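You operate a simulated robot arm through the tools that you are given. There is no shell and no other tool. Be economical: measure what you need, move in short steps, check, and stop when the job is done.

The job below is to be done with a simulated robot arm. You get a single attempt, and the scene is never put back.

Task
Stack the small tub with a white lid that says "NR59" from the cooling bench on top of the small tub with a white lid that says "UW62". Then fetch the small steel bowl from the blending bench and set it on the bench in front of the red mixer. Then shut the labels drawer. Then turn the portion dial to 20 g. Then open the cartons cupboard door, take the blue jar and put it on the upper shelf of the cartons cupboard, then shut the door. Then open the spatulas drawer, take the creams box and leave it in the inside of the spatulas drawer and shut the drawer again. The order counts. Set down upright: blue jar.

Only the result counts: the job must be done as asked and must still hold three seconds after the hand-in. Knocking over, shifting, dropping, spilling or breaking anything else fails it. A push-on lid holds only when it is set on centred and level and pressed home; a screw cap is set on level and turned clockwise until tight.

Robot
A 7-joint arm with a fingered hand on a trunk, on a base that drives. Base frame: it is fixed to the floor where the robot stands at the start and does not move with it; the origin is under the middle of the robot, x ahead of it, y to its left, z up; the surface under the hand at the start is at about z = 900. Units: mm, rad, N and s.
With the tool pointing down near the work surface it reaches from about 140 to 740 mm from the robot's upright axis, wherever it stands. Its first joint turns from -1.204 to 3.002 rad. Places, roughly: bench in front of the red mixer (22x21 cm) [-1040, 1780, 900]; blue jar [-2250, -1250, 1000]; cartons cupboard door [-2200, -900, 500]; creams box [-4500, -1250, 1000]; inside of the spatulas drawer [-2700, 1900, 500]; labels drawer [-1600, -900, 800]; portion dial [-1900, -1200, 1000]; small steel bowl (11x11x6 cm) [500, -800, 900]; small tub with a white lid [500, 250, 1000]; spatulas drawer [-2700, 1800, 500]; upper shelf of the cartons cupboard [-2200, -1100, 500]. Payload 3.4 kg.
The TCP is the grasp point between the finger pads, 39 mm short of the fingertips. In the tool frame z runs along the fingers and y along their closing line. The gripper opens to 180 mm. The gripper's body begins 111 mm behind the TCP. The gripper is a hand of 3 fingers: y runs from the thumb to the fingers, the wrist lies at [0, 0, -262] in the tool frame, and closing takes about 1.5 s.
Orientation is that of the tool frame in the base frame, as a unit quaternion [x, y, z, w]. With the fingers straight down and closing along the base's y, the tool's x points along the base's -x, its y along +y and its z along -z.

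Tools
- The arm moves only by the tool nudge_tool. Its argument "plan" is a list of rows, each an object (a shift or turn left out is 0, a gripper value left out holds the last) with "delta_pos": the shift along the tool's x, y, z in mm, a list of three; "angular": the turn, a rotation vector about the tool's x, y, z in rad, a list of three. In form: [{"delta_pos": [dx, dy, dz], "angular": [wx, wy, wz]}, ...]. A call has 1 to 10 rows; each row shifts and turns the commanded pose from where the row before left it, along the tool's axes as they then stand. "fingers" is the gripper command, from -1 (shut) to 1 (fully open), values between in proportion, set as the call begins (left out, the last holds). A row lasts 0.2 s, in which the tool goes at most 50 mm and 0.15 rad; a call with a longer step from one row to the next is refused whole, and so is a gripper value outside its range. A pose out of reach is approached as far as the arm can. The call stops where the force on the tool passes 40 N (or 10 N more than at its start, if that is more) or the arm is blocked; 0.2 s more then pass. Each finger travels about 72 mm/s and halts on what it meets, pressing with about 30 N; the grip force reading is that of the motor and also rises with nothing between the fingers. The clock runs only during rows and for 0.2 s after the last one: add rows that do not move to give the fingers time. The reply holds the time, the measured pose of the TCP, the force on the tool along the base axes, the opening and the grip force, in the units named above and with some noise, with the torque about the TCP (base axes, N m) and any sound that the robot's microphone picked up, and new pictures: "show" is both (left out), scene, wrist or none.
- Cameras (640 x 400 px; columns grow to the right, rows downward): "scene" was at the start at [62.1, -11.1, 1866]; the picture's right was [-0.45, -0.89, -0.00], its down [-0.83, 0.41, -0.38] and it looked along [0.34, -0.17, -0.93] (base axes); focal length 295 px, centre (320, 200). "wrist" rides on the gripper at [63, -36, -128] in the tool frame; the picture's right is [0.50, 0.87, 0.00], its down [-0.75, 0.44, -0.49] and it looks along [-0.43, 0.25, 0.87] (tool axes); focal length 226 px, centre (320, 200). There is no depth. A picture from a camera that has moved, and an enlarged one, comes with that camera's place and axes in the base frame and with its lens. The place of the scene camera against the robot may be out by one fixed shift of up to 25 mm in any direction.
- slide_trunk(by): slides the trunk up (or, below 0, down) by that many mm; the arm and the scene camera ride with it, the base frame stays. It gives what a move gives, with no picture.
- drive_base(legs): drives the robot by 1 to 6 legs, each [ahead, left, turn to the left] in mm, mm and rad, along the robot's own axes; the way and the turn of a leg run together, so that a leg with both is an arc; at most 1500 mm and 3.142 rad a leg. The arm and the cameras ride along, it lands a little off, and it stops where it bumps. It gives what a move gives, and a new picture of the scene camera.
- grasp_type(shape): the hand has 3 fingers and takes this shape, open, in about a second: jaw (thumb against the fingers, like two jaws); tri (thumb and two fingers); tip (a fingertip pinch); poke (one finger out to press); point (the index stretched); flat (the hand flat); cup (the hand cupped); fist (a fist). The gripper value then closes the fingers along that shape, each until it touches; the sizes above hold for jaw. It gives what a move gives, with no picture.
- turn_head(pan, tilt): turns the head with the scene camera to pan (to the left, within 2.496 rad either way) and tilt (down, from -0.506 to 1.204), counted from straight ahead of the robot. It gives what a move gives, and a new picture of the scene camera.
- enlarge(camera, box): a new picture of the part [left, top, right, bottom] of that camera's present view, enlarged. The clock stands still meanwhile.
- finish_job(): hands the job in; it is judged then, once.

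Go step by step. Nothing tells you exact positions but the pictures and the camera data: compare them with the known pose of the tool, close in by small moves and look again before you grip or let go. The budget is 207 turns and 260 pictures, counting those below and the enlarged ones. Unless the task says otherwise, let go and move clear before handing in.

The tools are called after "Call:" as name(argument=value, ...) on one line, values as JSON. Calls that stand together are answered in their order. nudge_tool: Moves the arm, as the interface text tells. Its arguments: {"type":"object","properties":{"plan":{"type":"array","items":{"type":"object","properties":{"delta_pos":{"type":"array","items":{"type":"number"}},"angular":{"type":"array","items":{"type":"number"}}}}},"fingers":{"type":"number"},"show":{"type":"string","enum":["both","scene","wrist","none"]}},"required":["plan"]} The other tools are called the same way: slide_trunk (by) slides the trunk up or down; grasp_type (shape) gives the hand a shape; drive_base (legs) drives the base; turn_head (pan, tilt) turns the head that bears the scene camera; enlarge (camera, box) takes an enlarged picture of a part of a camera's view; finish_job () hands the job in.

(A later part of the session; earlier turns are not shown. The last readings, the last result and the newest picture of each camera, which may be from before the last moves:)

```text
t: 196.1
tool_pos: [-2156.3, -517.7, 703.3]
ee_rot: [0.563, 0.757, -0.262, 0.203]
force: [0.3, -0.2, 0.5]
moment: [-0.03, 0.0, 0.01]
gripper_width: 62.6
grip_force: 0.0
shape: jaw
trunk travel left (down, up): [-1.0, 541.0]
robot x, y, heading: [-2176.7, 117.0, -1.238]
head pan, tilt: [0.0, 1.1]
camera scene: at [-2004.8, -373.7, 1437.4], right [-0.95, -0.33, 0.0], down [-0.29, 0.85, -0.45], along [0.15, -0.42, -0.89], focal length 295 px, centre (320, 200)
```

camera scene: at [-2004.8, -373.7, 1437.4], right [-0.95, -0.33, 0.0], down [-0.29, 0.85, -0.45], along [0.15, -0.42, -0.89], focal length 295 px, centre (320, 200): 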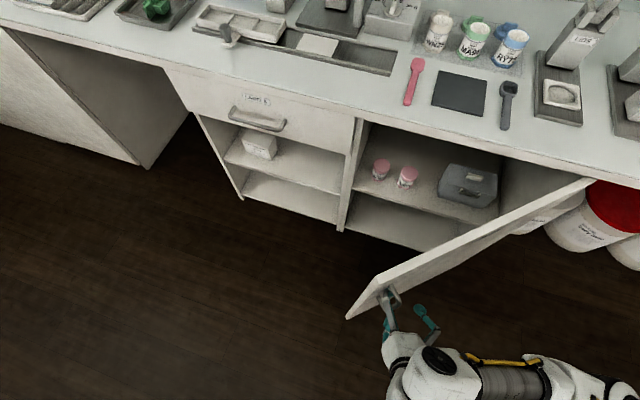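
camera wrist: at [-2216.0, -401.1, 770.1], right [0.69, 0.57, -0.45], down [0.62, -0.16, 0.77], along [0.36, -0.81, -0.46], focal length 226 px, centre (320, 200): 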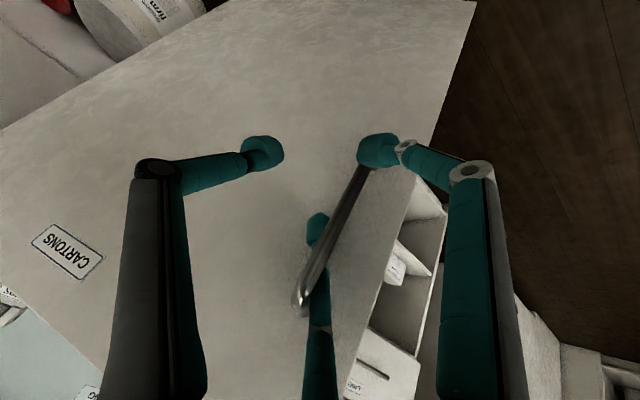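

Stable. To unhook the upper finger I'll open the hand and shift it 28 mm toward the door's free edge.

Call:
nudge_tool(plan=[{}, {}], fingers=0.4, show="none")

Call:
nudge_tool(plan=[{"delta_pos": [7, 12, 0]}, {"delta_pos": [7, 12, 0]}, {}], show="wrist")

```text
t: 196.7
tool_pos: [-2156.5, -517.8, 702.4]
ee_rot: [0.563, 0.757, -0.262, 0.203]
force: [-0.2, -0.2, -0.5]
moment: [-0.01, -0.02, -0.03]
gripper_width: 125.4
grip_force: 0.0
shape: jaw
trunk travel left (down, up): [-1.0, 541.0]
robot x, y, heading: [-2176.4, 115.1, -1.238]
head pan, tilt: [0.0, 1.1]
```

```text
t: 197.5
tool_pos: [-2138.8, -503.3, 691.5]
ee_rot: [0.564, 0.757, -0.262, 0.202]
force: [0.5, 0.5, -0.6]
moment: [0.03, -0.02, 0.0]
gripper_width: 125.6
grip_force: 0.1
shape: jaw
trunk travel left (down, up): [-1.0, 541.0]
robot x, y, heading: [-2181.1, 116.6, -1.24]
head pan, tilt: [0.0, 1.1]
camera wrist: at [-2191.4, -382.6, 758.2], right [0.69, 0.57, -0.45], down [0.63, -0.16, 0.76], along [0.37, -0.81, -0.46], focal length 226 px, centre (320, 200)
```

wrist: 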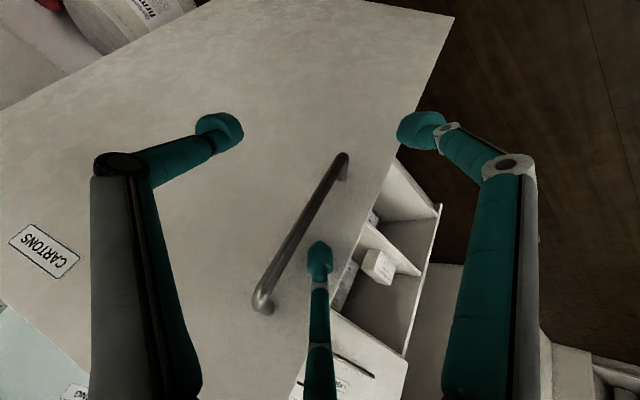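

Unhooked and clear. I'll back the base away.

Call:
drive_base(legs=[[-200, 0, 0]])

```text
t: 199.1
tool_pos: [-2201.7, -310.9, 691.2]
ee_rot: [0.563, 0.758, -0.262, 0.202]
force: [0.1, 0.3, 1.3]
moment: [0.05, 0.03, 0.0]
gripper_width: 125.4
grip_force: 0.0
shape: jaw
trunk travel left (down, up): [-1.0, 541.0]
robot x, y, heading: [-2243.8, 303.6, -1.24]
head pan, tilt: [0.0, 1.1]
camera scene: at [-2070.4, -184.3, 1437.6], right [-0.95, -0.33, 0.0], down [-0.29, 0.85, -0.45], along [0.15, -0.42, -0.89], focal length 295 px, centre (320, 200)
```

scene: 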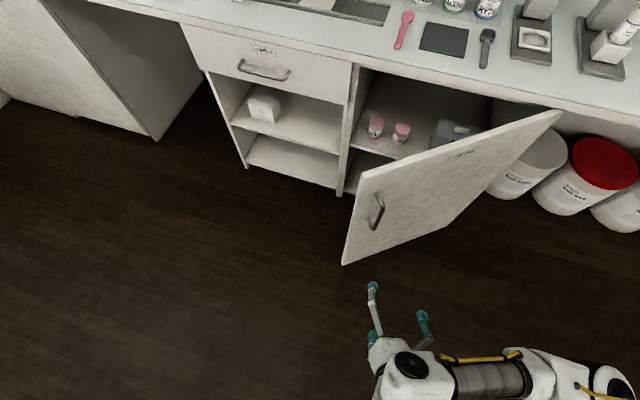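

I'll check whether the door is still drifting.

Call:
nudge_tool(plan=[{}, {}, {}, {}, {}], fingers=-1, show="scene")

```text
t: 200.3
tool_pos: [-2201.8, -309.0, 694.5]
ee_rot: [0.562, 0.757, -0.265, 0.204]
force: [-0.5, -0.7, 0.5]
moment: [0.01, -0.01, 0.0]
gripper_width: 0.0
grip_force: 22.1
shape: jaw
trunk travel left (down, up): [-1.0, 541.0]
robot x, y, heading: [-2242.4, 303.3, -1.242]
head pan, tilt: [0.0, 1.1]
camera scene: at [-2070.4, -184.8, 1437.4], right [-0.95, -0.33, 0.0], down [-0.29, 0.85, -0.45], along [0.15, -0.42, -0.89], focal length 295 px, centre (320, 200)
```

scene: 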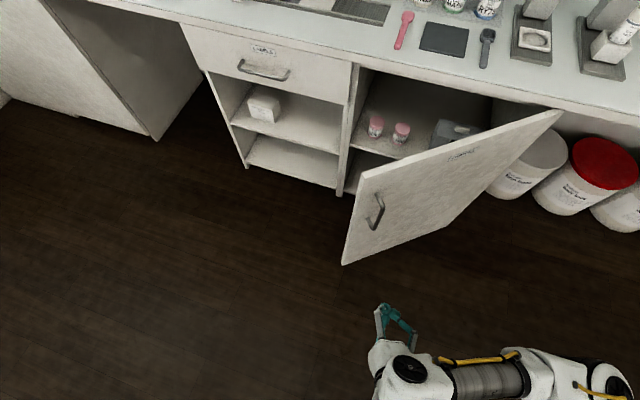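

The door is steady at about 40°. I'll go round to the left side with the closed hand and push it wider from the inside.

Call:
drive_base(legs=[[0, 0, -1.4], [-798, 437, 0], [330, 600, 0]])

Call:
turn_head(pan=-0.3, tilt=0.9)

```text
t: 211.9
tool_pos: [-1941.0, -514.5, 693.4]
ee_rot: [0.917, 0.217, -0.334, -0.014]
force: [0.4, 0.3, -0.1]
moment: [-0.01, -0.02, 0.01]
gripper_width: 0.0
grip_force: 30.3
shape: jaw
trunk travel left (down, up): [-1.0, 541.0]
robot x, y, heading: [-1343.9, -375.7, -2.636]
head pan, tilt: [0.0, 1.1]
camera scene: at [-1815.1, -604.8, 1437.3], right [-0.49, 0.87, -0.01], down [0.78, 0.43, -0.45], along [-0.39, -0.22, -0.89], focal length 295 px, centre (320, 200)
```

scene: 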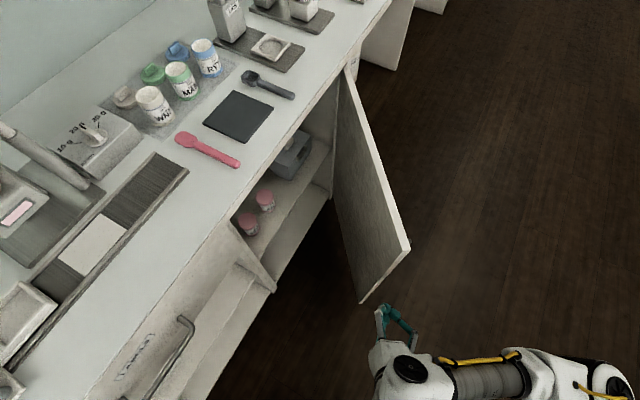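

```text
t: 212.7
tool_pos: [-1937.0, -518.3, 697.6]
ee_rot: [0.916, 0.219, -0.337, -0.01]
force: [-0.7, -1.0, -1.0]
moment: [-0.01, 0.02, 0.01]
gripper_width: 0.0
grip_force: 30.4
shape: jaw
trunk travel left (down, up): [-1.0, 541.0]
robot x, y, heading: [-1341.8, -371.5, -2.636]
head pan, tilt: [-0.3, 0.901]
camera scene: at [-1832.7, -591.6, 1451.0], right [-0.21, 0.98, 0.0], down [0.77, 0.16, -0.62], along [-0.6, -0.13, -0.79], focal length 295 px, centre (320, 200)
```

scene: 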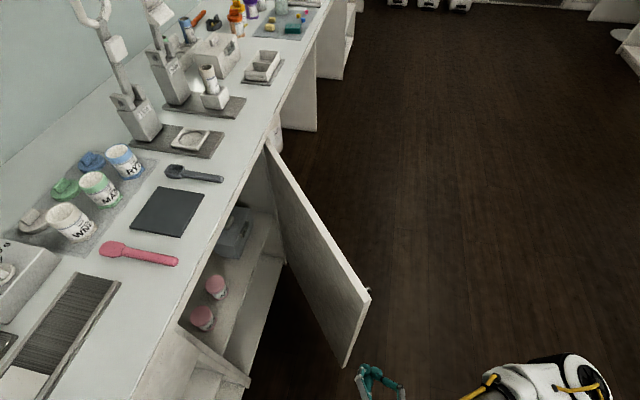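

Good view. I'll go 110 mm toward the bench so the hand is inside the door, then push toward the hinge side.

Call:
drive_base(legs=[[53, 97, 0], [175, -96, 0]])

```text
t: 215.1
tool_pos: [-2133.4, -636.0, 700.3]
ee_rot: [0.915, 0.22, -0.338, -0.017]
force: [1.5, -9.8, 3.6]
moment: [0.48, -0.37, -0.26]
gripper_width: 0.2
grip_force: 30.0
shape: jaw
trunk travel left (down, up): [-1.0, 541.0]
robot x, y, heading: [-1539.0, -484.1, -2.634]
head pan, tilt: [-0.3, 0.901]
camera scene: at [-2021.8, -720.4, 1451.7], right [-0.21, 0.98, 0.01], down [0.77, 0.17, -0.62], along [-0.61, -0.12, -0.79], focal length 295 px, centre (320, 200)
```

scene: 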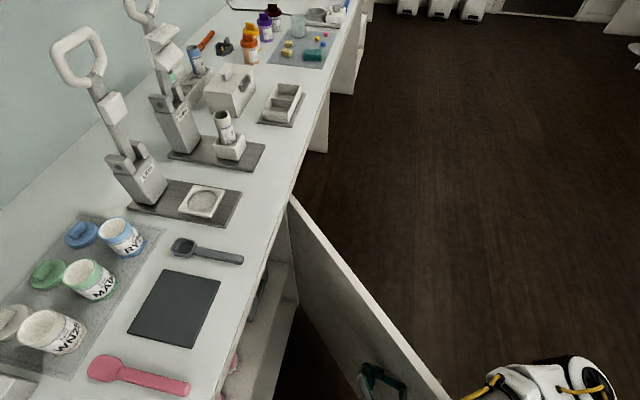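

The hand is in contact and the door is moving. I'll continue pushing.

Call:
drive_base(legs=[[130, -100, 0], [130, -100, 0]])

Call:
turn_head(pan=-0.4, tilt=1.15)

```text
t: 216.2
tool_pos: [-2217.8, -635.4, 703.6]
ee_rot: [0.912, 0.23, -0.339, -0.001]
force: [3.8, -11.5, 0.7]
moment: [0.44, -0.21, -0.4]
gripper_width: 0.1
grip_force: 30.4
shape: jaw
trunk travel left (down, up): [-1.0, 541.0]
robot x, y, heading: [-1637.8, -475.1, -2.637]
head pan, tilt: [-0.3, 0.901]
stopped in leg 1: the force on the tool passed its limit at 57 N (the readings are from after the stop); the commanded pose is now the measured one
camera scene: at [-2121.5, -711.6, 1449.4], right [-0.21, 0.98, 0.01], down [0.77, 0.17, -0.62], along [-0.61, -0.12, -0.79], focal length 295 px, centre (320, 200)
```

scene: 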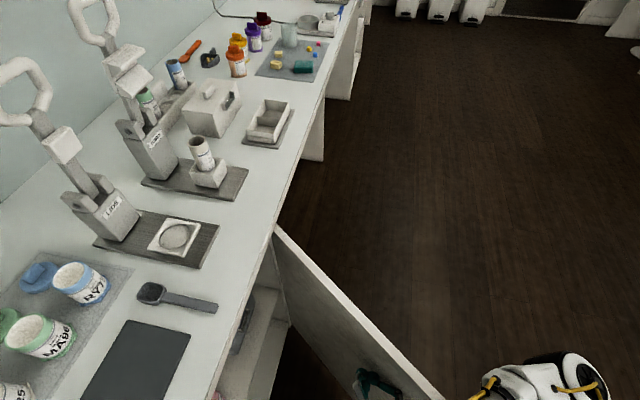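

```text
t: 217.0
tool_pos: [-2216.9, -631.3, 703.4]
ee_rot: [0.913, 0.229, -0.338, 0.002]
force: [13.4, -5.5, -2.8]
moment: [0.1, 0.52, -0.73]
gripper_width: 0.0
grip_force: 29.7
shape: jaw
trunk travel left (down, up): [-1.0, 541.0]
robot x, y, heading: [-1639.0, -476.9, -2.637]
head pan, tilt: [-0.4, 1.15]
camera scene: at [-2109.0, -689.9, 1434.8], right [-0.11, 0.99, 0.0], down [0.91, 0.1, -0.4], along [-0.4, -0.04, -0.91], focal length 295 px, centre (320, 200)
```

scene: 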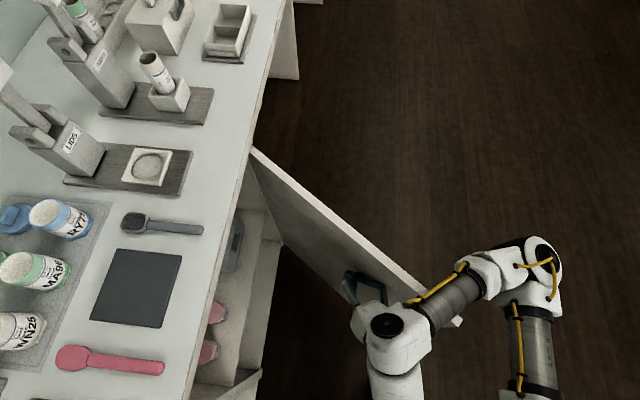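

The forearm is near the door's edge, so I'll now turn the base right, which sweeps the hand outward and carries the door with it.

Call:
drive_base(legs=[[0, 0, -0.2], [0, 0, -0.2]])

```text
t: 218.9
tool_pos: [-2232.2, -402.2, 704.2]
ee_rot: [0.939, 0.047, -0.334, -0.067]
force: [0.3, 0.1, -0.3]
moment: [-0.01, 0.03, 0.01]
gripper_width: 0.1
grip_force: 30.2
shape: jaw
trunk travel left (down, up): [-1.0, 541.0]
robot x, y, heading: [-1637.5, -477.0, -3.032]
head pan, tilt: [-0.4, 1.15]
camera scene: at [-2162.8, -502.1, 1434.8], right [0.28, 0.96, 0.01], down [0.88, -0.26, -0.41], along [-0.39, 0.12, -0.91], focal length 295 px, centre (320, 200)
```

scene: 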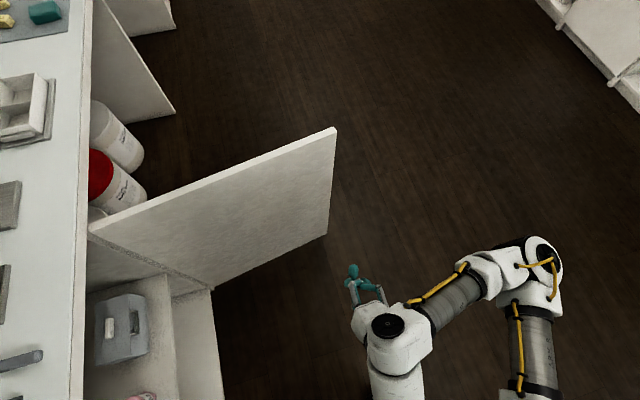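

The door is now open to about 95°. Next the blue jar ("RY…" on the bench, near (-2242, -1170)). I'll back off into the room and turn to face the bench.

Call:
drive_base(legs=[[0, -600, 0], [0, 0, 1.46]])

Call:
turn_head(pan=-0.4, tilt=0.9)

```text
t: 225.9
tool_pos: [-1839.3, -463.6, 706.4]
ee_rot: [0.663, 0.667, -0.286, 0.185]
force: [0.5, -0.3, 0.1]
moment: [0.02, 0.05, -0.02]
gripper_width: 0.0
grip_force: 30.2
shape: jaw
trunk travel left (down, up): [-1.0, 541.0]
robot x, y, heading: [-1705.7, 118.1, -1.555]
head pan, tilt: [-0.4, 1.15]
camera scene: at [-1724.3, -390.8, 1434.2], right [-0.93, 0.37, 0.0], down [0.34, 0.85, -0.4], along [-0.15, -0.37, -0.92], focal length 295 px, centre (320, 200)
```

scene: 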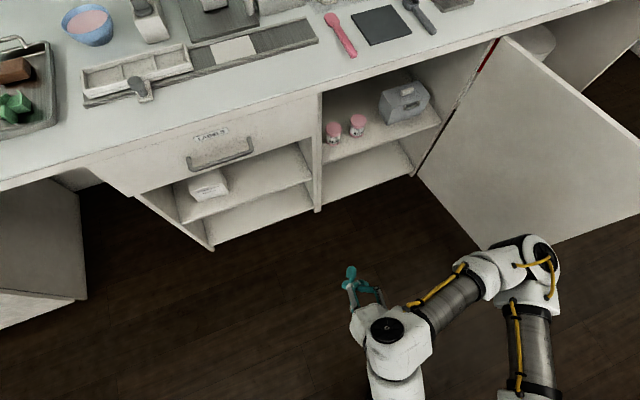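

```text
t: 226.7
tool_pos: [-1832.0, -460.1, 709.9]
ee_rot: [0.66, 0.669, -0.284, 0.193]
force: [0.0, -0.6, 0.2]
moment: [0.02, 0.0, -0.01]
gripper_width: 0.1
grip_force: 30.3
shape: jaw
trunk travel left (down, up): [-1.0, 541.0]
robot x, y, heading: [-1705.7, 117.9, -1.558]
head pan, tilt: [-0.4, 0.901]
camera scene: at [-1730.0, -405.7, 1451.0], right [-0.93, 0.37, 0.0], down [0.3, 0.73, -0.61], along [-0.23, -0.57, -0.79], focal length 295 px, centre (320, 200)
```

scene: 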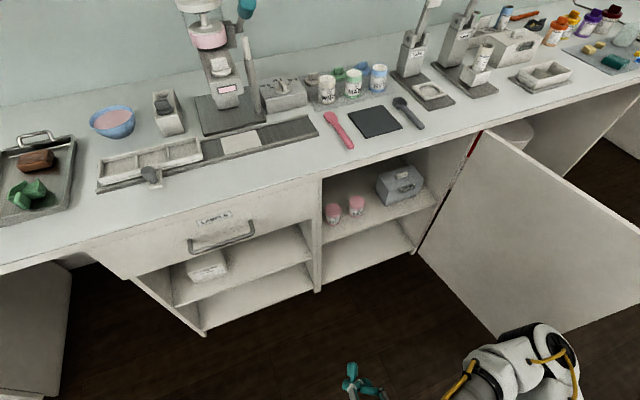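

The door is wide open; on the upper shelf (z about 525) there is a free spot between the second pink jar and the grey box, around (-2160, -928). I'll raise the trunk to take the blue jar from the bench with a pitched hand.

Call:
slide_trunk(by=340)

Call:
drive_base(legs=[[250, -420, 0]])

Call:
turn_head(pan=0, tilt=0.8)

```text
t: 230.0
tool_pos: [-1837.0, -461.4, 1050.5]
ee_rot: [0.662, 0.665, -0.29, 0.186]
force: [-0.9, 0.4, -0.5]
moment: [-0.02, -0.01, 0.0]
gripper_width: 0.0
grip_force: 30.0
shape: jaw
trunk travel left (down, up): [-341.0, 201.0]
robot x, y, heading: [-1706.7, 118.4, -1.553]
head pan, tilt: [-0.4, 0.901]
```

```text
t: 232.8
tool_pos: [-2234.8, -711.4, 1053.2]
ee_rot: [0.663, 0.664, -0.293, 0.182]
force: [1.1, 0.0, 0.5]
moment: [0.02, 0.02, -0.05]
gripper_width: 0.1
grip_force: 29.9
shape: jaw
trunk travel left (down, up): [-341.0, 201.0]
robot x, y, heading: [-2107.6, -136.2, -1.561]
head pan, tilt: [-0.4, 0.901]
camera scene: at [-2125.2, -197.5, 1875.8], right [-0.92, 0.38, 0.01], down [0.3, 0.73, -0.62], along [-0.24, -0.57, -0.78], focal length 295 px, centre (320, 200)
```

scene: 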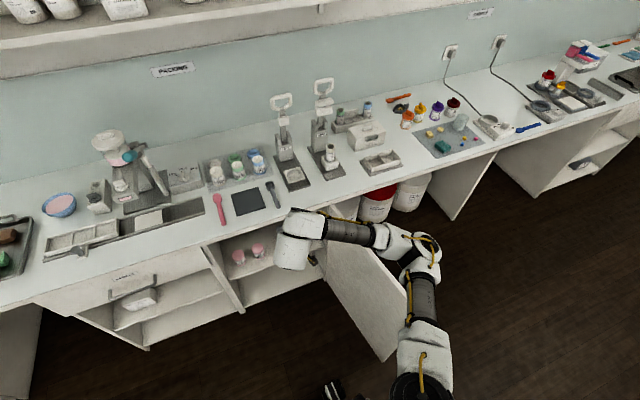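

```text
t: 233.7
tool_pos: [-2236.8, -710.1, 1052.8]
ee_rot: [0.663, 0.663, -0.292, 0.186]
force: [-0.1, -1.1, 0.4]
moment: [0.0, 0.02, 0.0]
gripper_width: 0.2
grip_force: 29.7
shape: jaw
trunk travel left (down, up): [-341.0, 201.0]
robot x, y, heading: [-2104.9, -134.7, -1.562]
head pan, tilt: [0.0, 0.799]
camera scene: at [-2103.0, -208.1, 1883.5], right [-1.0, -0.01, 0.0], down [-0.01, 0.72, -0.69], along [0.0, -0.69, -0.72], focal length 295 px, centre (320, 200)
```

scene: 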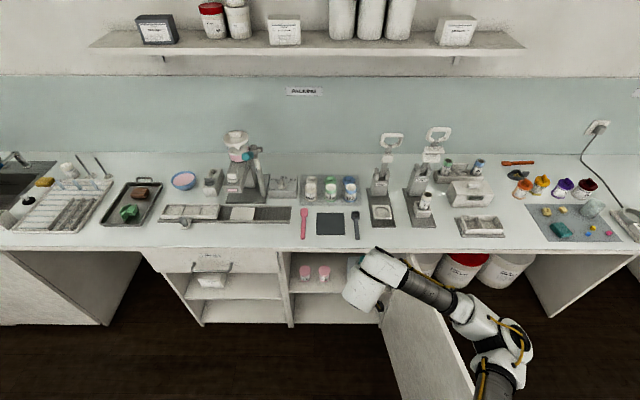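

The blue jar stands near (-2243, -1195). I'll drive closer, staying a bit left to keep the base away from the open door.

Call:
drive_base(legs=[[300, 90, 0]])

Call:
nudge_tool(plan=[{"delta_pos": [0, 0, -20], "angular": [0, -0.1, 0]}, {"delta_pos": [0, -40, 0]}, {"delta_pos": [0, -45, 0]}, {"delta_pos": [0, 0, -20]}, {}], fingers=0.0)

```text
t: 235.8
tool_pos: [-2150.8, -1012.0, 1050.3]
ee_rot: [0.663, 0.664, -0.29, 0.186]
force: [0.1, -0.4, 0.3]
moment: [0.06, -0.01, 0.02]
gripper_width: 0.0
grip_force: 30.1
shape: jaw
trunk travel left (down, up): [-341.0, 201.0]
robot x, y, heading: [-2013.7, -436.6, -1.558]
head pan, tilt: [0.0, 0.799]
camera scene: at [-2032.7, -509.9, 1883.3], right [-1.0, -0.01, -0.01], down [0.0, 0.72, -0.69], along [0.02, -0.69, -0.72], focal length 295 px, centre (320, 200)
```

scene: 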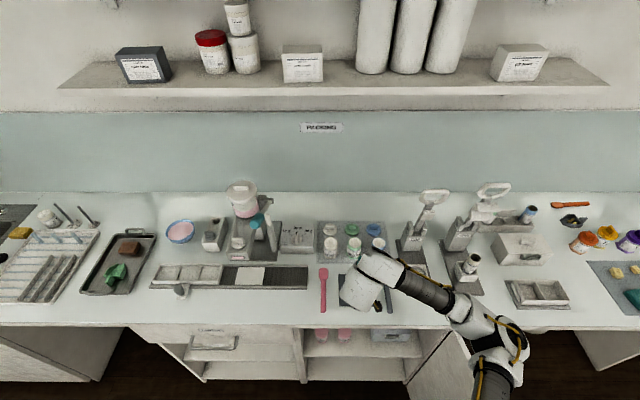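

```text
t: 237.0
tool_pos: [-2208.6, -979.1, 1099.0]
ee_rot: [0.645, 0.655, -0.329, 0.216]
force: [0.7, -1.4, -0.1]
moment: [0.03, 0.07, -0.01]
gripper_width: 89.5
grip_force: 0.1
shape: jaw
trunk travel left (down, up): [-341.0, 201.0]
robot x, y, heading: [-2010.3, -437.8, -1.558]
head pan, tilt: [0.0, 0.799]
camera scene: at [-2002.5, -507.5, 1883.6], right [-1.0, -0.01, 0.0], down [-0.01, 0.72, -0.7], along [0.0, -0.7, -0.72], focal length 295 px, centre (320, 200)
camera wrist: at [-2231.0, -841.8, 1146.6], right [0.82, 0.31, -0.49], down [0.56, -0.2, 0.81], along [0.15, -0.93, -0.34], focal length 226 px, centre (320, 200)
```

scene: 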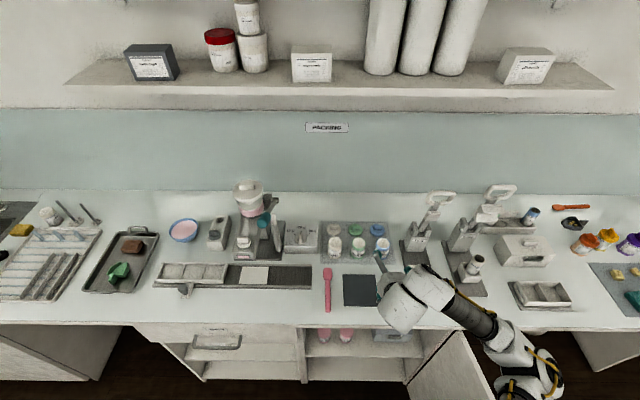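
wrist: 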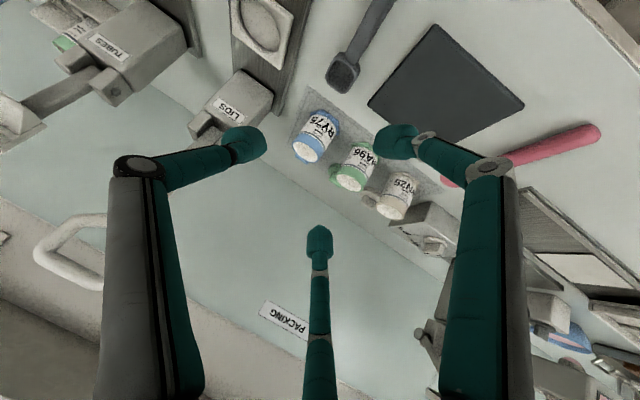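

The blue jar (RY75) stands at about (-2240, -1172). With a pitched hand the best grip has one finger over the far side, so I'll roll the hand by about 42° and check it is reachable.

Call:
nudge_tool(plan=[{"angular": [0, 0, 0.147]}, {"angular": [0, 0, 0.147]}, {"angular": [0, 0, 0.147]}, {"angular": [0, 0, 0.147]}, {"angular": [0, 0, 0.147]}, {}], fingers=0.2, show="wrist")

```text
t: 238.4
tool_pos: [-2216.7, -979.0, 1094.1]
ee_rot: [0.838, 0.379, -0.226, 0.321]
force: [-0.2, -0.2, 0.4]
moment: [0.02, 0.01, 0.0]
gripper_width: 107.4
grip_force: 0.0
shape: jaw
trunk travel left (down, up): [-341.0, 201.0]
robot x, y, heading: [-2021.4, -429.3, -1.564]
head pan, tilt: [0.0, 0.799]
camera wrist: at [-2189.9, -838.9, 1130.2], right [0.98, -0.19, 0.01], down [-0.05, -0.24, 0.97], along [-0.19, -0.95, -0.25], focal length 226 px, centre (320, 200)
```

wrist: 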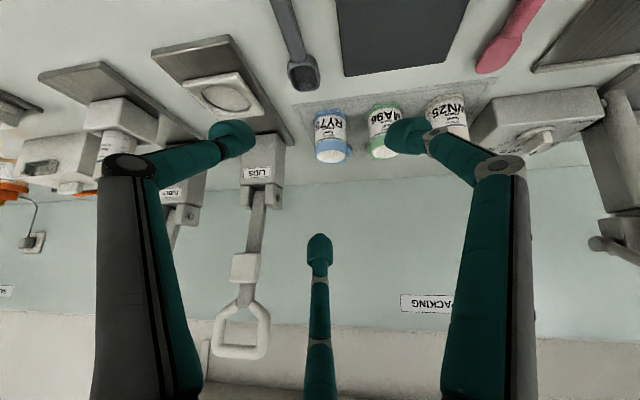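

That roll would need a finger in the narrow gap to the green jar. A steeper pitch (about 58°) with the level roll (thumb on the free right side) suits better, so I'll set that.

Call:
nudge_tool(plan=[{"angular": [0, 0, -0.131]}, {"angular": [0, 0, -0.131]}, {"angular": [0, 0, -0.131]}, {"angular": [0, 0, -0.131]}, {"angular": [0, 0.125, 0]}, {"angular": [0, 0.125, 0]}, {"delta_pos": [-25, 0, 20]}, {"delta_pos": [-25, 0, 20]}, {}], fingers=0.15, show="wrist")

```text
t: 240.4
tool_pos: [-2228.8, -1040.3, 1087.1]
ee_rot: [0.743, 0.61, -0.211, 0.176]
force: [-0.4, 0.2, 0.2]
moment: [-0.02, -0.01, 0.0]
gripper_width: 104.3
grip_force: 0.1
shape: jaw
trunk travel left (down, up): [-341.0, 201.0]
robot x, y, heading: [-2015.7, -433.3, -1.56]
head pan, tilt: [0.0, 0.799]
camera wrist: at [-2241.0, -914.1, 1162.6], right [0.93, 0.25, -0.26], down [0.35, -0.46, 0.82], along [0.08, -0.85, -0.51], focal length 226 px, centre (320, 200)
```

wrist: 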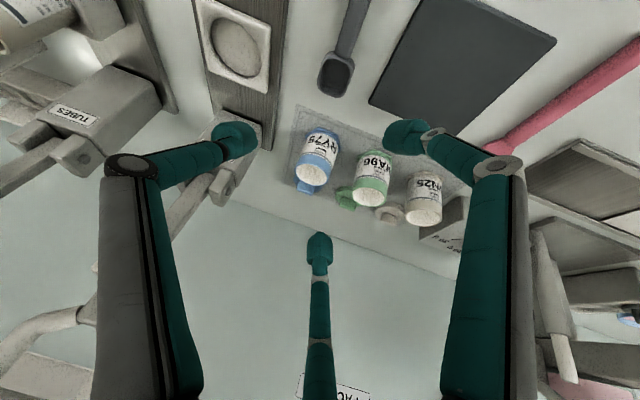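

Hand is level in roll and pitched 58°. Jar axis is about (-2243, -1169). I'll align with it and approach along the hand's axis, stopping 40 mm short.

Call:
nudge_tool(plan=[{"delta_pos": [-36.6, 11, 0]}, {"delta_pos": [0, 0, 40]}, {"delta_pos": [0, 0, 40]}, {"delta_pos": [0, 0, 35]}, {}], show="wrist")

Call:
enlarge(camera="scene", box=[320, 210, 440, 290])

```text
t: 241.6
tool_pos: [-2237.0, -1130.0, 1008.8]
ee_rot: [0.743, 0.61, -0.211, 0.176]
force: [0.0, -0.8, -0.6]
moment: [0.03, -0.01, 0.01]
gripper_width: 103.9
grip_force: 0.0
shape: jaw
trunk travel left (down, up): [-341.0, 201.0]
robot x, y, heading: [-2013.2, -439.5, -1.561]
head pan, tilt: [0.0, 0.799]
camera wrist: at [-2249.0, -1003.7, 1082.6], right [0.93, 0.25, -0.26], down [0.35, -0.46, 0.82], along [0.09, -0.85, -0.51], focal length 226 px, centre (320, 200)
```

wrist: 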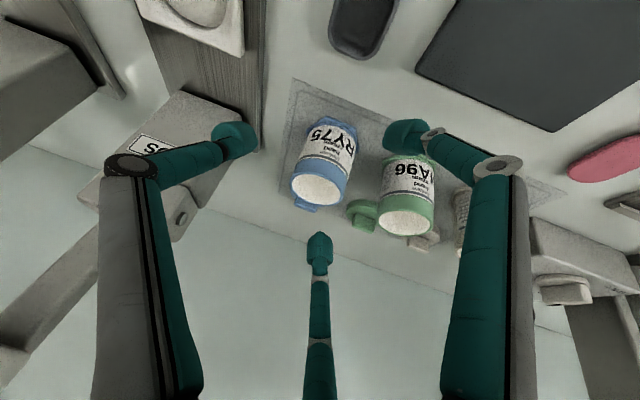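

```text
5.00 times, centred on (380, 250) of scene
camera zoom: at [-2021.5, -508.7, 1883.5], right [-1.0, -0.01, 0.0], down [0.0, 0.72, -0.7], along [0.01, -0.7, -0.72], focal length 1474 px, centre (20, -50)
```

zoom: 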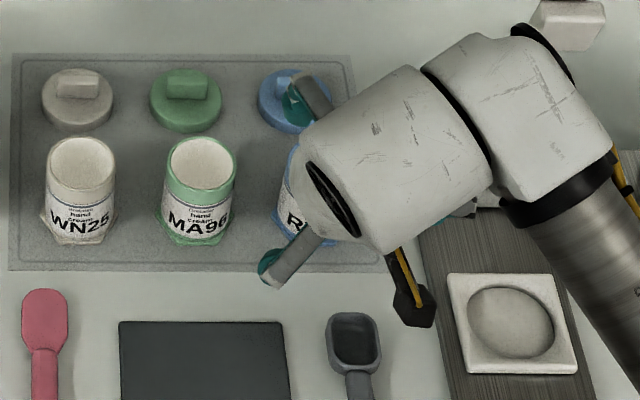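

Nicely aligned. Final approach of 44 mm, then close.

Call:
nudge_tool(plan=[{"delta_pos": [2, 2, 15]}, {"delta_pos": [1, 2, 15]}, {"delta_pos": [0, 0, 12]}, {}], show="wrist")

Call:
enlarge(camera="scene", box=[320, 210, 440, 290])

```text
t: 242.6
tool_pos: [-2237.7, -1152.3, 971.3]
ee_rot: [0.743, 0.61, -0.211, 0.175]
force: [0.6, 0.3, 0.7]
moment: [0.0, -0.01, 0.02]
gripper_width: 104.0
grip_force: 0.1
shape: jaw
trunk travel left (down, up): [-341.0, 201.0]
robot x, y, heading: [-2013.6, -434.8, -1.559]
head pan, tilt: [0.0, 0.799]
camera wrist: at [-2249.4, -1026.7, 1045.8], right [0.93, 0.25, -0.26], down [0.35, -0.46, 0.82], along [0.09, -0.85, -0.51], focal length 226 px, centre (320, 200)
```

wrist: 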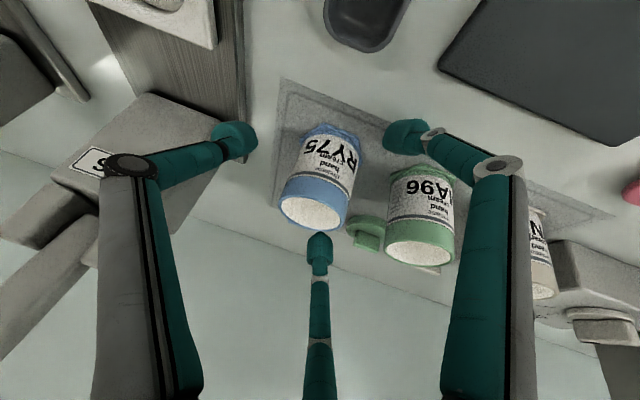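

```text
5.00 times, centred on (380, 250) of scene
camera zoom: at [-2021.0, -509.3, 1883.5], right [-1.0, -0.01, 0.0], down [0.0, 0.72, -0.69], along [0.01, -0.69, -0.72], focal length 1474 px, centre (20, -50)
```

zoom: 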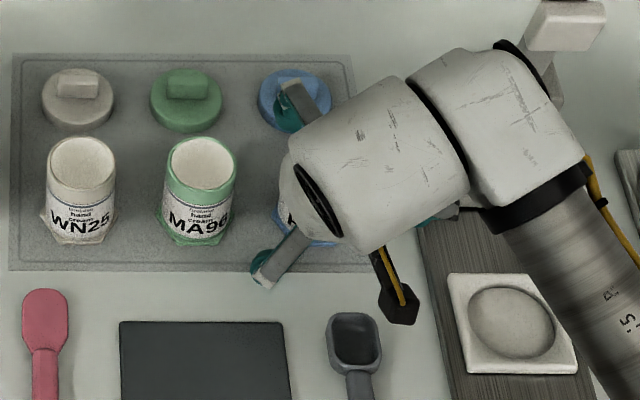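

The jar is centred between the three fingers. I'll close gently on it.

Call:
nudge_tool(plan=[{}, {}, {}, {}, {}, {}], fingers=-1, show="wrist")

```text
t: 244.0
tool_pos: [-2237.6, -1153.9, 972.5]
ee_rot: [0.744, 0.61, -0.21, 0.176]
force: [0.8, 0.9, 5.0]
moment: [0.1, -0.09, 0.03]
gripper_width: 49.8
grip_force: 30.7
shape: jaw
trunk travel left (down, up): [-341.0, 201.0]
robot x, y, heading: [-2016.4, -432.4, -1.564]
head pan, tilt: [0.0, 0.799]
camera wrist: at [-2249.6, -1026.4, 1046.4], right [0.93, 0.25, -0.26], down [0.35, -0.46, 0.82], along [0.08, -0.85, -0.51], focal length 226 px, centre (320, 200)
```

wrist: 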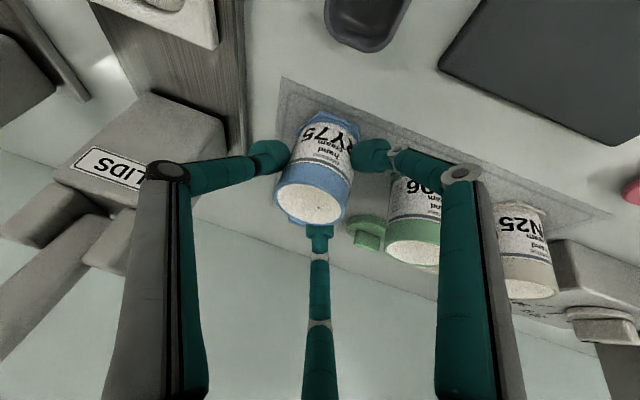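

Gripped (about 50 mm). I'll lift slightly and check.

Call:
nudge_tool(plan=[{"delta_pos": [-5.3, 0, -8.5]}, {"delta_pos": [-10.6, 0, -17]}, {"delta_pos": [-10.6, 0, -17]}, {}], show="wrist")

Call:
enlarge(camera="scene", box=[320, 210, 440, 290])

```text
t: 245.0
tool_pos: [-2237.6, -1153.9, 1020.8]
ee_rot: [0.743, 0.61, -0.211, 0.176]
force: [-0.7, -0.6, -0.3]
moment: [0.03, 0.02, 0.05]
gripper_width: 50.0
grip_force: 30.0
shape: jaw
trunk travel left (down, up): [-341.0, 201.0]
robot x, y, heading: [-2015.4, -435.2, -1.562]
head pan, tilt: [0.0, 0.799]
camera wrist: at [-2250.0, -1028.4, 1095.6], right [0.93, 0.25, -0.26], down [0.35, -0.46, 0.82], along [0.08, -0.85, -0.51], focal length 226 px, centre (320, 200)
```

wrist: 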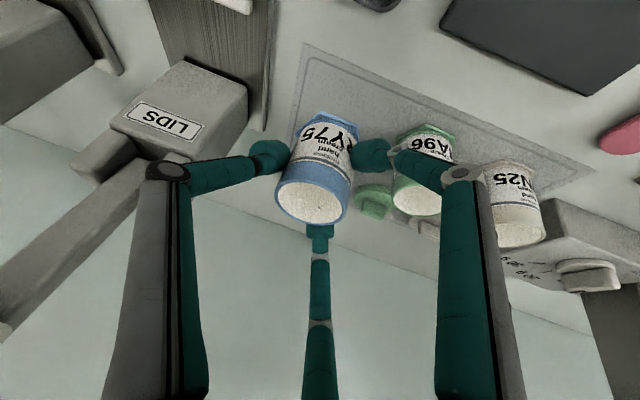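

```text
5.00 times, centred on (380, 250) of scene
camera zoom: at [-2021.1, -509.9, 1883.4], right [-1.0, -0.01, 0.0], down [0.0, 0.72, -0.69], along [0.01, -0.69, -0.72], focal length 1474 px, centre (20, -50)
```

zoom: 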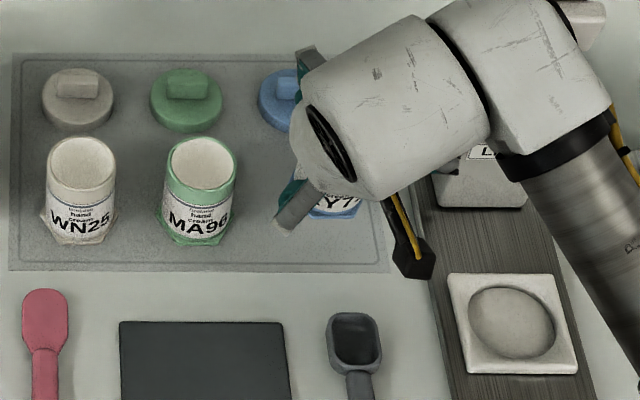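

The jar is up and nothing else moved. I'll raise it more, back away, go left and turn to face the cupboard diagonally from the left.

Call:
nudge_tool(plan=[{"delta_pos": [-15.8, 0, -25.4]}, {"delta_pos": [-15.8, 0, -25.4]}, {}], show="none")

Call:
drive_base(legs=[[-550, 0, 0], [0, 430, 0], [0, 0, -0.44]])

Call:
slide_trunk(by=-335)

Call:
turn_head(pan=-0.1, tilt=1.0)

```text
t: 245.8
tool_pos: [-2239.0, -1152.8, 1081.9]
ee_rot: [0.743, 0.61, -0.21, 0.177]
force: [0.0, 0.3, -0.2]
moment: [0.01, 0.01, 0.0]
gripper_width: 49.8
grip_force: 30.3
shape: jaw
trunk travel left (down, up): [-341.0, 201.0]
robot x, y, heading: [-2014.1, -436.0, -1.563]
head pan, tilt: [0.0, 0.799]
```

```text
t: 252.5
tool_pos: [-2080.6, -447.7, 1084.3]
ee_rot: [0.857, 0.436, -0.246, 0.124]
force: [0.1, -0.1, 1.0]
moment: [0.03, 0.07, -0.04]
gripper_width: 49.7
grip_force: 30.2
shape: jaw
trunk travel left (down, up): [-341.0, 201.0]
robot x, y, heading: [-1584.4, 110.3, -1.993]
head pan, tilt: [0.0, 0.799]
camera scene: at [-1618.8, 45.9, 1883.5], right [-0.91, 0.41, 0.0], down [0.29, 0.66, -0.69], along [-0.29, -0.63, -0.72], focal length 295 px, centre (320, 200)
```

scene: 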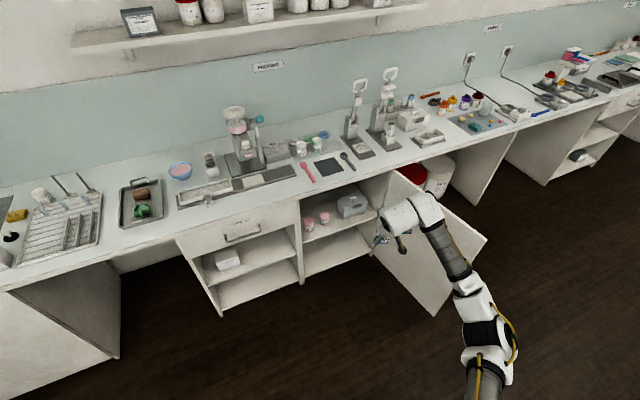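

```text
t: 255.8
tool_pos: [-2082.3, -444.3, 751.2]
ee_rot: [0.856, 0.437, -0.246, 0.127]
force: [0.6, -0.6, 0.1]
moment: [0.0, -0.03, 0.03]
gripper_width: 49.5
grip_force: 29.2
shape: jaw
trunk travel left (down, up): [-6.0, 536.0]
robot x, y, heading: [-1585.5, 111.3, -1.999]
head pan, tilt: [0.0, 0.799]
```

```text
t: 256.5
tool_pos: [-2082.3, -444.6, 750.2]
ee_rot: [0.856, 0.436, -0.247, 0.126]
force: [0.0, -0.9, 0.0]
moment: [-0.02, 0.0, 0.01]
gripper_width: 49.5
grip_force: 30.3
shape: jaw
trunk travel left (down, up): [-6.0, 536.0]
robot x, y, heading: [-1583.8, 112.2, -1.993]
head pan, tilt: [-0.099, 1.0]
camera scene: at [-1815.5, -349.7, 1452.0], right [-0.87, 0.5, 0.0], down [0.42, 0.73, -0.53], along [-0.26, -0.47, -0.84], focal length 295 px, centre (320, 200)
```

scene: 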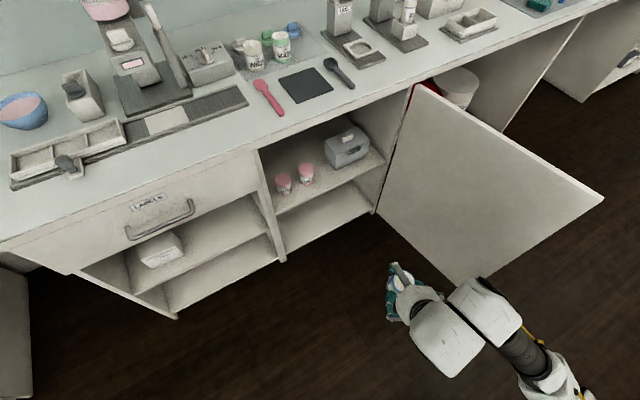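

The calibration agrees well. I'll lower the jar further and drive closer to the cupboard for a good look with the wrist camera.

Call:
nudge_tool(plan=[{"delta_pos": [21.3, 0, 33.8]}, {"delta_pos": [21.3, 0, 33.8]}, {}], show="none")

Call:
drive_base(legs=[[230, 0, 0]])

Call:
nudge_tool(plan=[{}], show="wrist")

```text
t: 257.3
tool_pos: [-2082.5, -445.9, 670.9]
ee_rot: [0.857, 0.436, -0.246, 0.126]
force: [0.4, 0.7, 0.3]
moment: [-0.01, 0.01, -0.02]
gripper_width: 49.3
grip_force: 29.4
shape: jaw
trunk travel left (down, up): [-6.0, 536.0]
robot x, y, heading: [-1588.1, 116.5, -1.995]
head pan, tilt: [-0.099, 1.0]
```

```text
t: 259.0
tool_pos: [-2173.8, -659.2, 670.5]
ee_rot: [0.855, 0.439, -0.245, 0.127]
force: [-0.3, 0.5, -0.8]
moment: [-0.03, 0.0, -0.01]
gripper_width: 49.4
grip_force: 29.9
shape: jaw
trunk travel left (down, up): [-6.0, 536.0]
robot x, y, heading: [-1680.5, -98.6, -1.989]
head pan, tilt: [-0.099, 1.0]
camera scene: at [-1908.0, -561.8, 1451.8], right [-0.87, 0.5, 0.0], down [0.42, 0.73, -0.53], along [-0.26, -0.47, -0.85], focal length 295 px, centre (320, 200)
```

scene: 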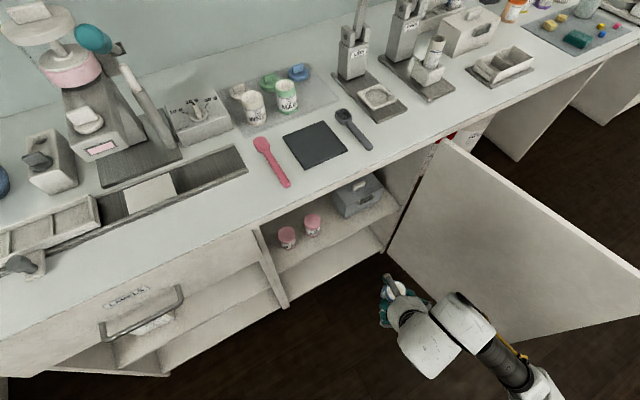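

```text
t: 259.4
tool_pos: [-2168.7, -654.4, 675.6]
ee_rot: [0.854, 0.439, -0.249, 0.126]
force: [0.6, 0.8, 0.1]
moment: [0.01, -0.01, 0.0]
gripper_width: 49.4
grip_force: 30.2
shape: jaw
trunk travel left (down, up): [-6.0, 536.0]
robot x, y, heading: [-1678.4, -97.2, -1.99]
head pan, tilt: [-0.099, 1.0]
camera wrist: at [-2127.8, -535.2, 748.5], right [0.95, -0.16, -0.27], down [0.14, -0.56, 0.82], along [-0.28, -0.81, -0.51], focal length 226 px, centre (320, 200)
```

wrist: 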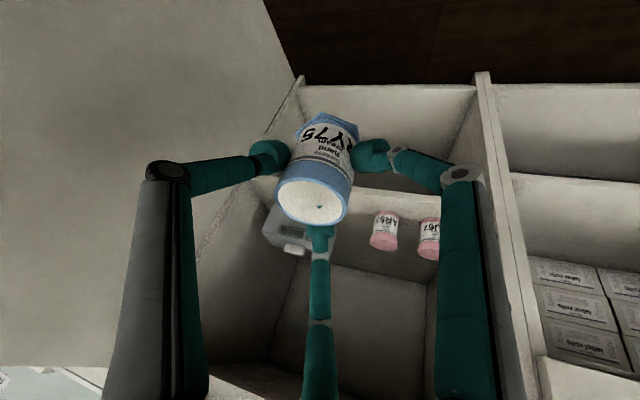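

I'll zoom the wrist view on the shelf.

Call:
enlarge(camera="wrist", box=[200, 80, 500, 300])

Call:
enlarge(camera="scene", box=[240, 150, 440, 320])

```text
1.82 times, centred on (350, 190) of wrist
camera zoom: at [-2127.8, -535.2, 748.5], right [0.95, -0.16, -0.27], down [0.14, -0.56, 0.82], along [-0.28, -0.81, -0.51], focal length 411 px, centre (266, 218)
```

zoom: 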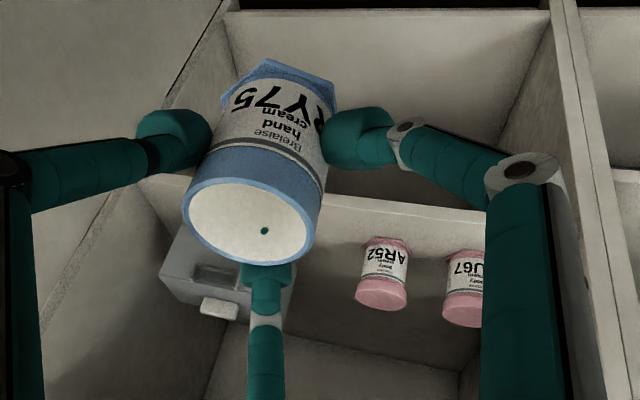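

```text
2.35 times, centred on (340, 235) of scene
camera zoom: at [-1907.7, -561.6, 1451.9], right [-0.87, 0.5, 0.0], down [0.42, 0.73, -0.53], along [-0.26, -0.47, -0.85], focal length 694 px, centre (273, 118)
```

zoom: 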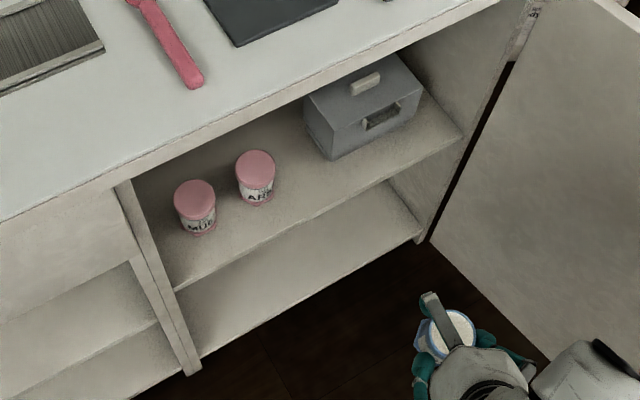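

Shelf top is at about z = 460 and its front at y = -920; the free spot is near (-2190, -965). I'll lower the hand to about z = 560 in front of the cupboard.

Call:
nudge_tool(plan=[{"delta_pos": [21.3, 0, 33.8]}, {"delta_pos": [21.3, 0, 33.8]}, {"delta_pos": [19, 0, 30]}, {}], show="none")

Call:
drive_base(legs=[[140, 55, 0]])

Call:
enlarge(camera="wrist", box=[200, 80, 500, 300])

```text
t: 260.4
tool_pos: [-2168.7, -654.8, 559.4]
ee_rot: [0.854, 0.438, -0.248, 0.128]
force: [-0.5, 0.2, -0.4]
moment: [-0.01, 0.01, 0.0]
gripper_width: 49.1
grip_force: 30.5
shape: jaw
trunk travel left (down, up): [-6.0, 536.0]
robot x, y, heading: [-1679.2, -100.4, -1.991]
head pan, tilt: [-0.099, 1.0]
```

```text
t: 261.8
tool_pos: [-2173.7, -805.7, 560.1]
ee_rot: [0.855, 0.439, -0.248, 0.127]
force: [2.0, -0.1, -0.1]
moment: [0.02, 0.0, -0.03]
gripper_width: 49.3
grip_force: 30.0
shape: jaw
trunk travel left (down, up): [-6.0, 536.0]
robot x, y, heading: [-1682.6, -249.4, -1.988]
head pan, tilt: [-0.099, 1.0]
camera scene: at [-1914.3, -711.3, 1451.8], right [-0.87, 0.49, 0.0], down [0.42, 0.73, -0.53], along [-0.26, -0.47, -0.85], focal length 295 px, centre (320, 200)
```

scene: 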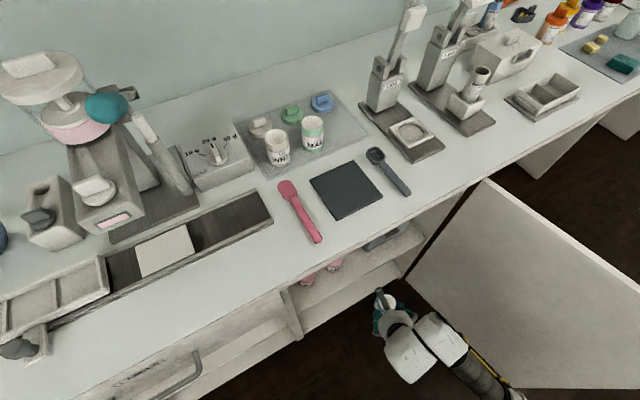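

```text
1.82 times, centred on (350, 190) of wrist
camera zoom: at [-2132.6, -685.2, 633.2], right [0.95, -0.16, -0.27], down [0.14, -0.56, 0.82], along [-0.28, -0.81, -0.51], focal length 411 px, centre (266, 218)
```

zoom: 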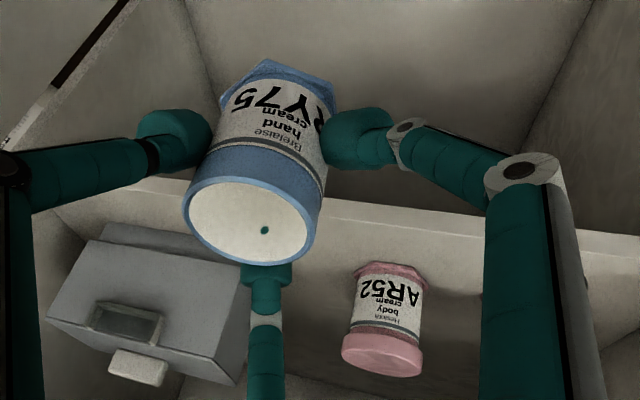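

The spot is clear: box to the right-back, pink jar AR52 to the left. I'll move the jar in over the shelf at z = 560.

Call:
nudge_tool(plan=[{"delta_pos": [-26.3, 20.1, 16.6]}, {"delta_pos": [-26.3, 20.1, 16.6]}, {"delta_pos": [-26.3, 20.1, 16.6]}, {"delta_pos": [-26.3, 20.1, 16.6]}, {}], show="both")

```text
t: 263.0
tool_pos: [-2179.7, -952.5, 563.9]
ee_rot: [0.853, 0.439, -0.251, 0.127]
force: [-0.8, 0.1, 0.3]
moment: [0.02, 0.01, -0.01]
gripper_width: 48.8
grip_force: 30.4
shape: jaw
trunk travel left (down, up): [-6.0, 536.0]
robot x, y, heading: [-1685.3, -251.8, -1.989]
head pan, tilt: [-0.099, 1.0]
camera scene: at [-1911.5, -713.2, 1451.7], right [-0.87, 0.49, 0.0], down [0.42, 0.73, -0.53], along [-0.26, -0.47, -0.85], focal length 295 px, centre (320, 200)
camera wrist: at [-2136.8, -831.1, 637.1], right [0.95, -0.16, -0.27], down [0.14, -0.55, 0.82], along [-0.28, -0.82, -0.5], focal length 226 px, centre (320, 200)
```

scene: 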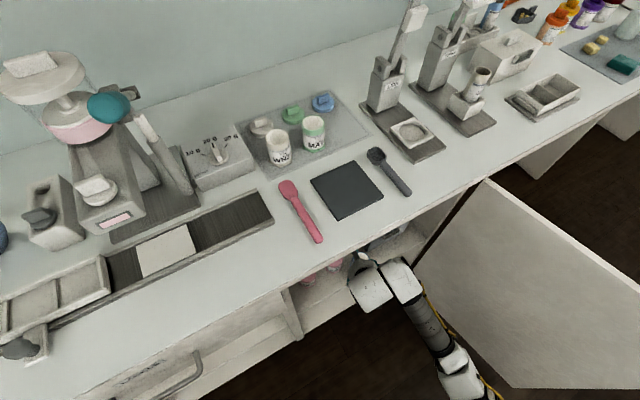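
wrist: 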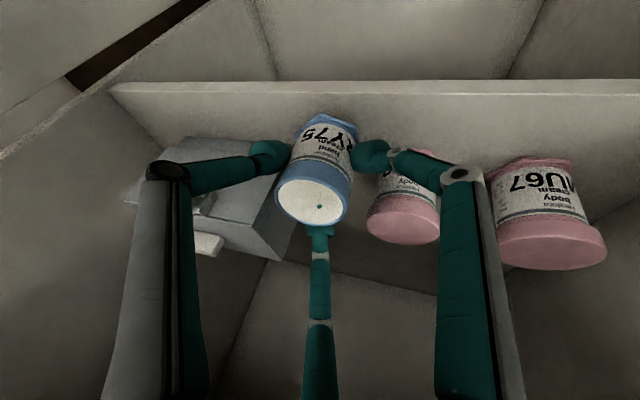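

The jar is over the shelf. I'll lower it 20 mm, then in fine steps to contact.

Call:
nudge_tool(plan=[{"delta_pos": [5.3, 0, 8.5]}, {"delta_pos": [5.3, 0, 8.5]}, {}], show="wrist")

```text
t: 263.8
tool_pos: [-2178.8, -952.4, 544.9]
ee_rot: [0.854, 0.438, -0.251, 0.126]
force: [-0.1, 0.4, 1.4]
moment: [0.01, 0.01, -0.01]
gripper_width: 49.0
grip_force: 29.9
shape: jaw
trunk travel left (down, up): [-6.0, 536.0]
robot x, y, heading: [-1687.9, -244.3, -1.991]
head pan, tilt: [-0.099, 1.0]
camera wrist: at [-2136.0, -831.1, 617.2], right [0.95, -0.16, -0.27], down [0.14, -0.55, 0.82], along [-0.28, -0.82, -0.5], focal length 226 px, centre (320, 200)
```

wrist: 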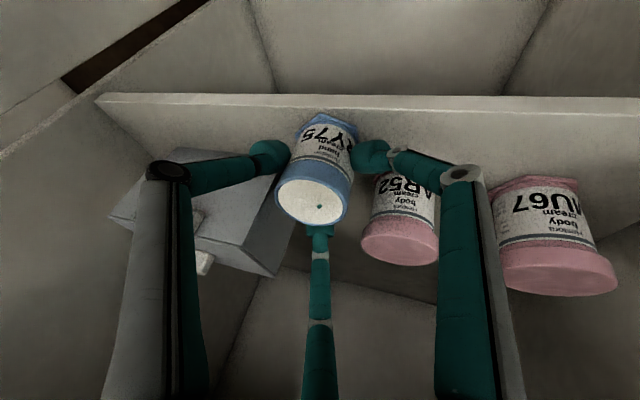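

Lowering in fine steps.

Call:
nudge_tool(plan=[{"delta_pos": [2.1, 0, 3.4]}, {"delta_pos": [1.6, 0, 2.5]}, {"delta_pos": [1.6, 0, 2.5]}, {}], show="wrist")

```text
t: 264.8
tool_pos: [-2177.8, -951.0, 541.5]
ee_rot: [0.852, 0.44, -0.253, 0.131]
force: [-2.2, -0.3, 24.0]
moment: [0.11, 0.24, 0.09]
gripper_width: 50.2
grip_force: 29.9
shape: jaw
trunk travel left (down, up): [-6.0, 536.0]
robot x, y, heading: [-1688.8, -250.5, -1.989]
head pan, tilt: [-0.099, 1.0]
camera wrist: at [-2136.1, -830.8, 612.6], right [0.95, -0.16, -0.28], down [0.14, -0.55, 0.82], along [-0.29, -0.82, -0.5], focal length 226 px, centre (320, 200)
```

wrist: 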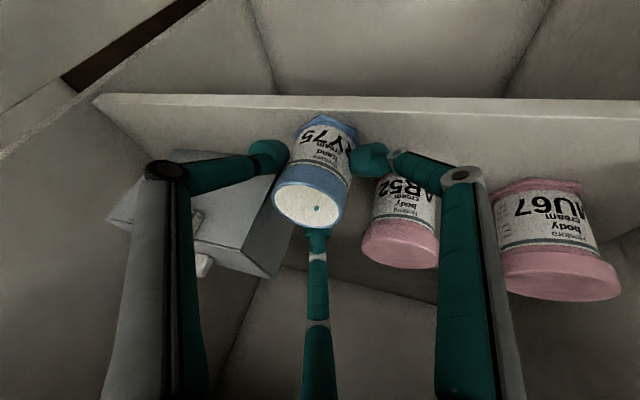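

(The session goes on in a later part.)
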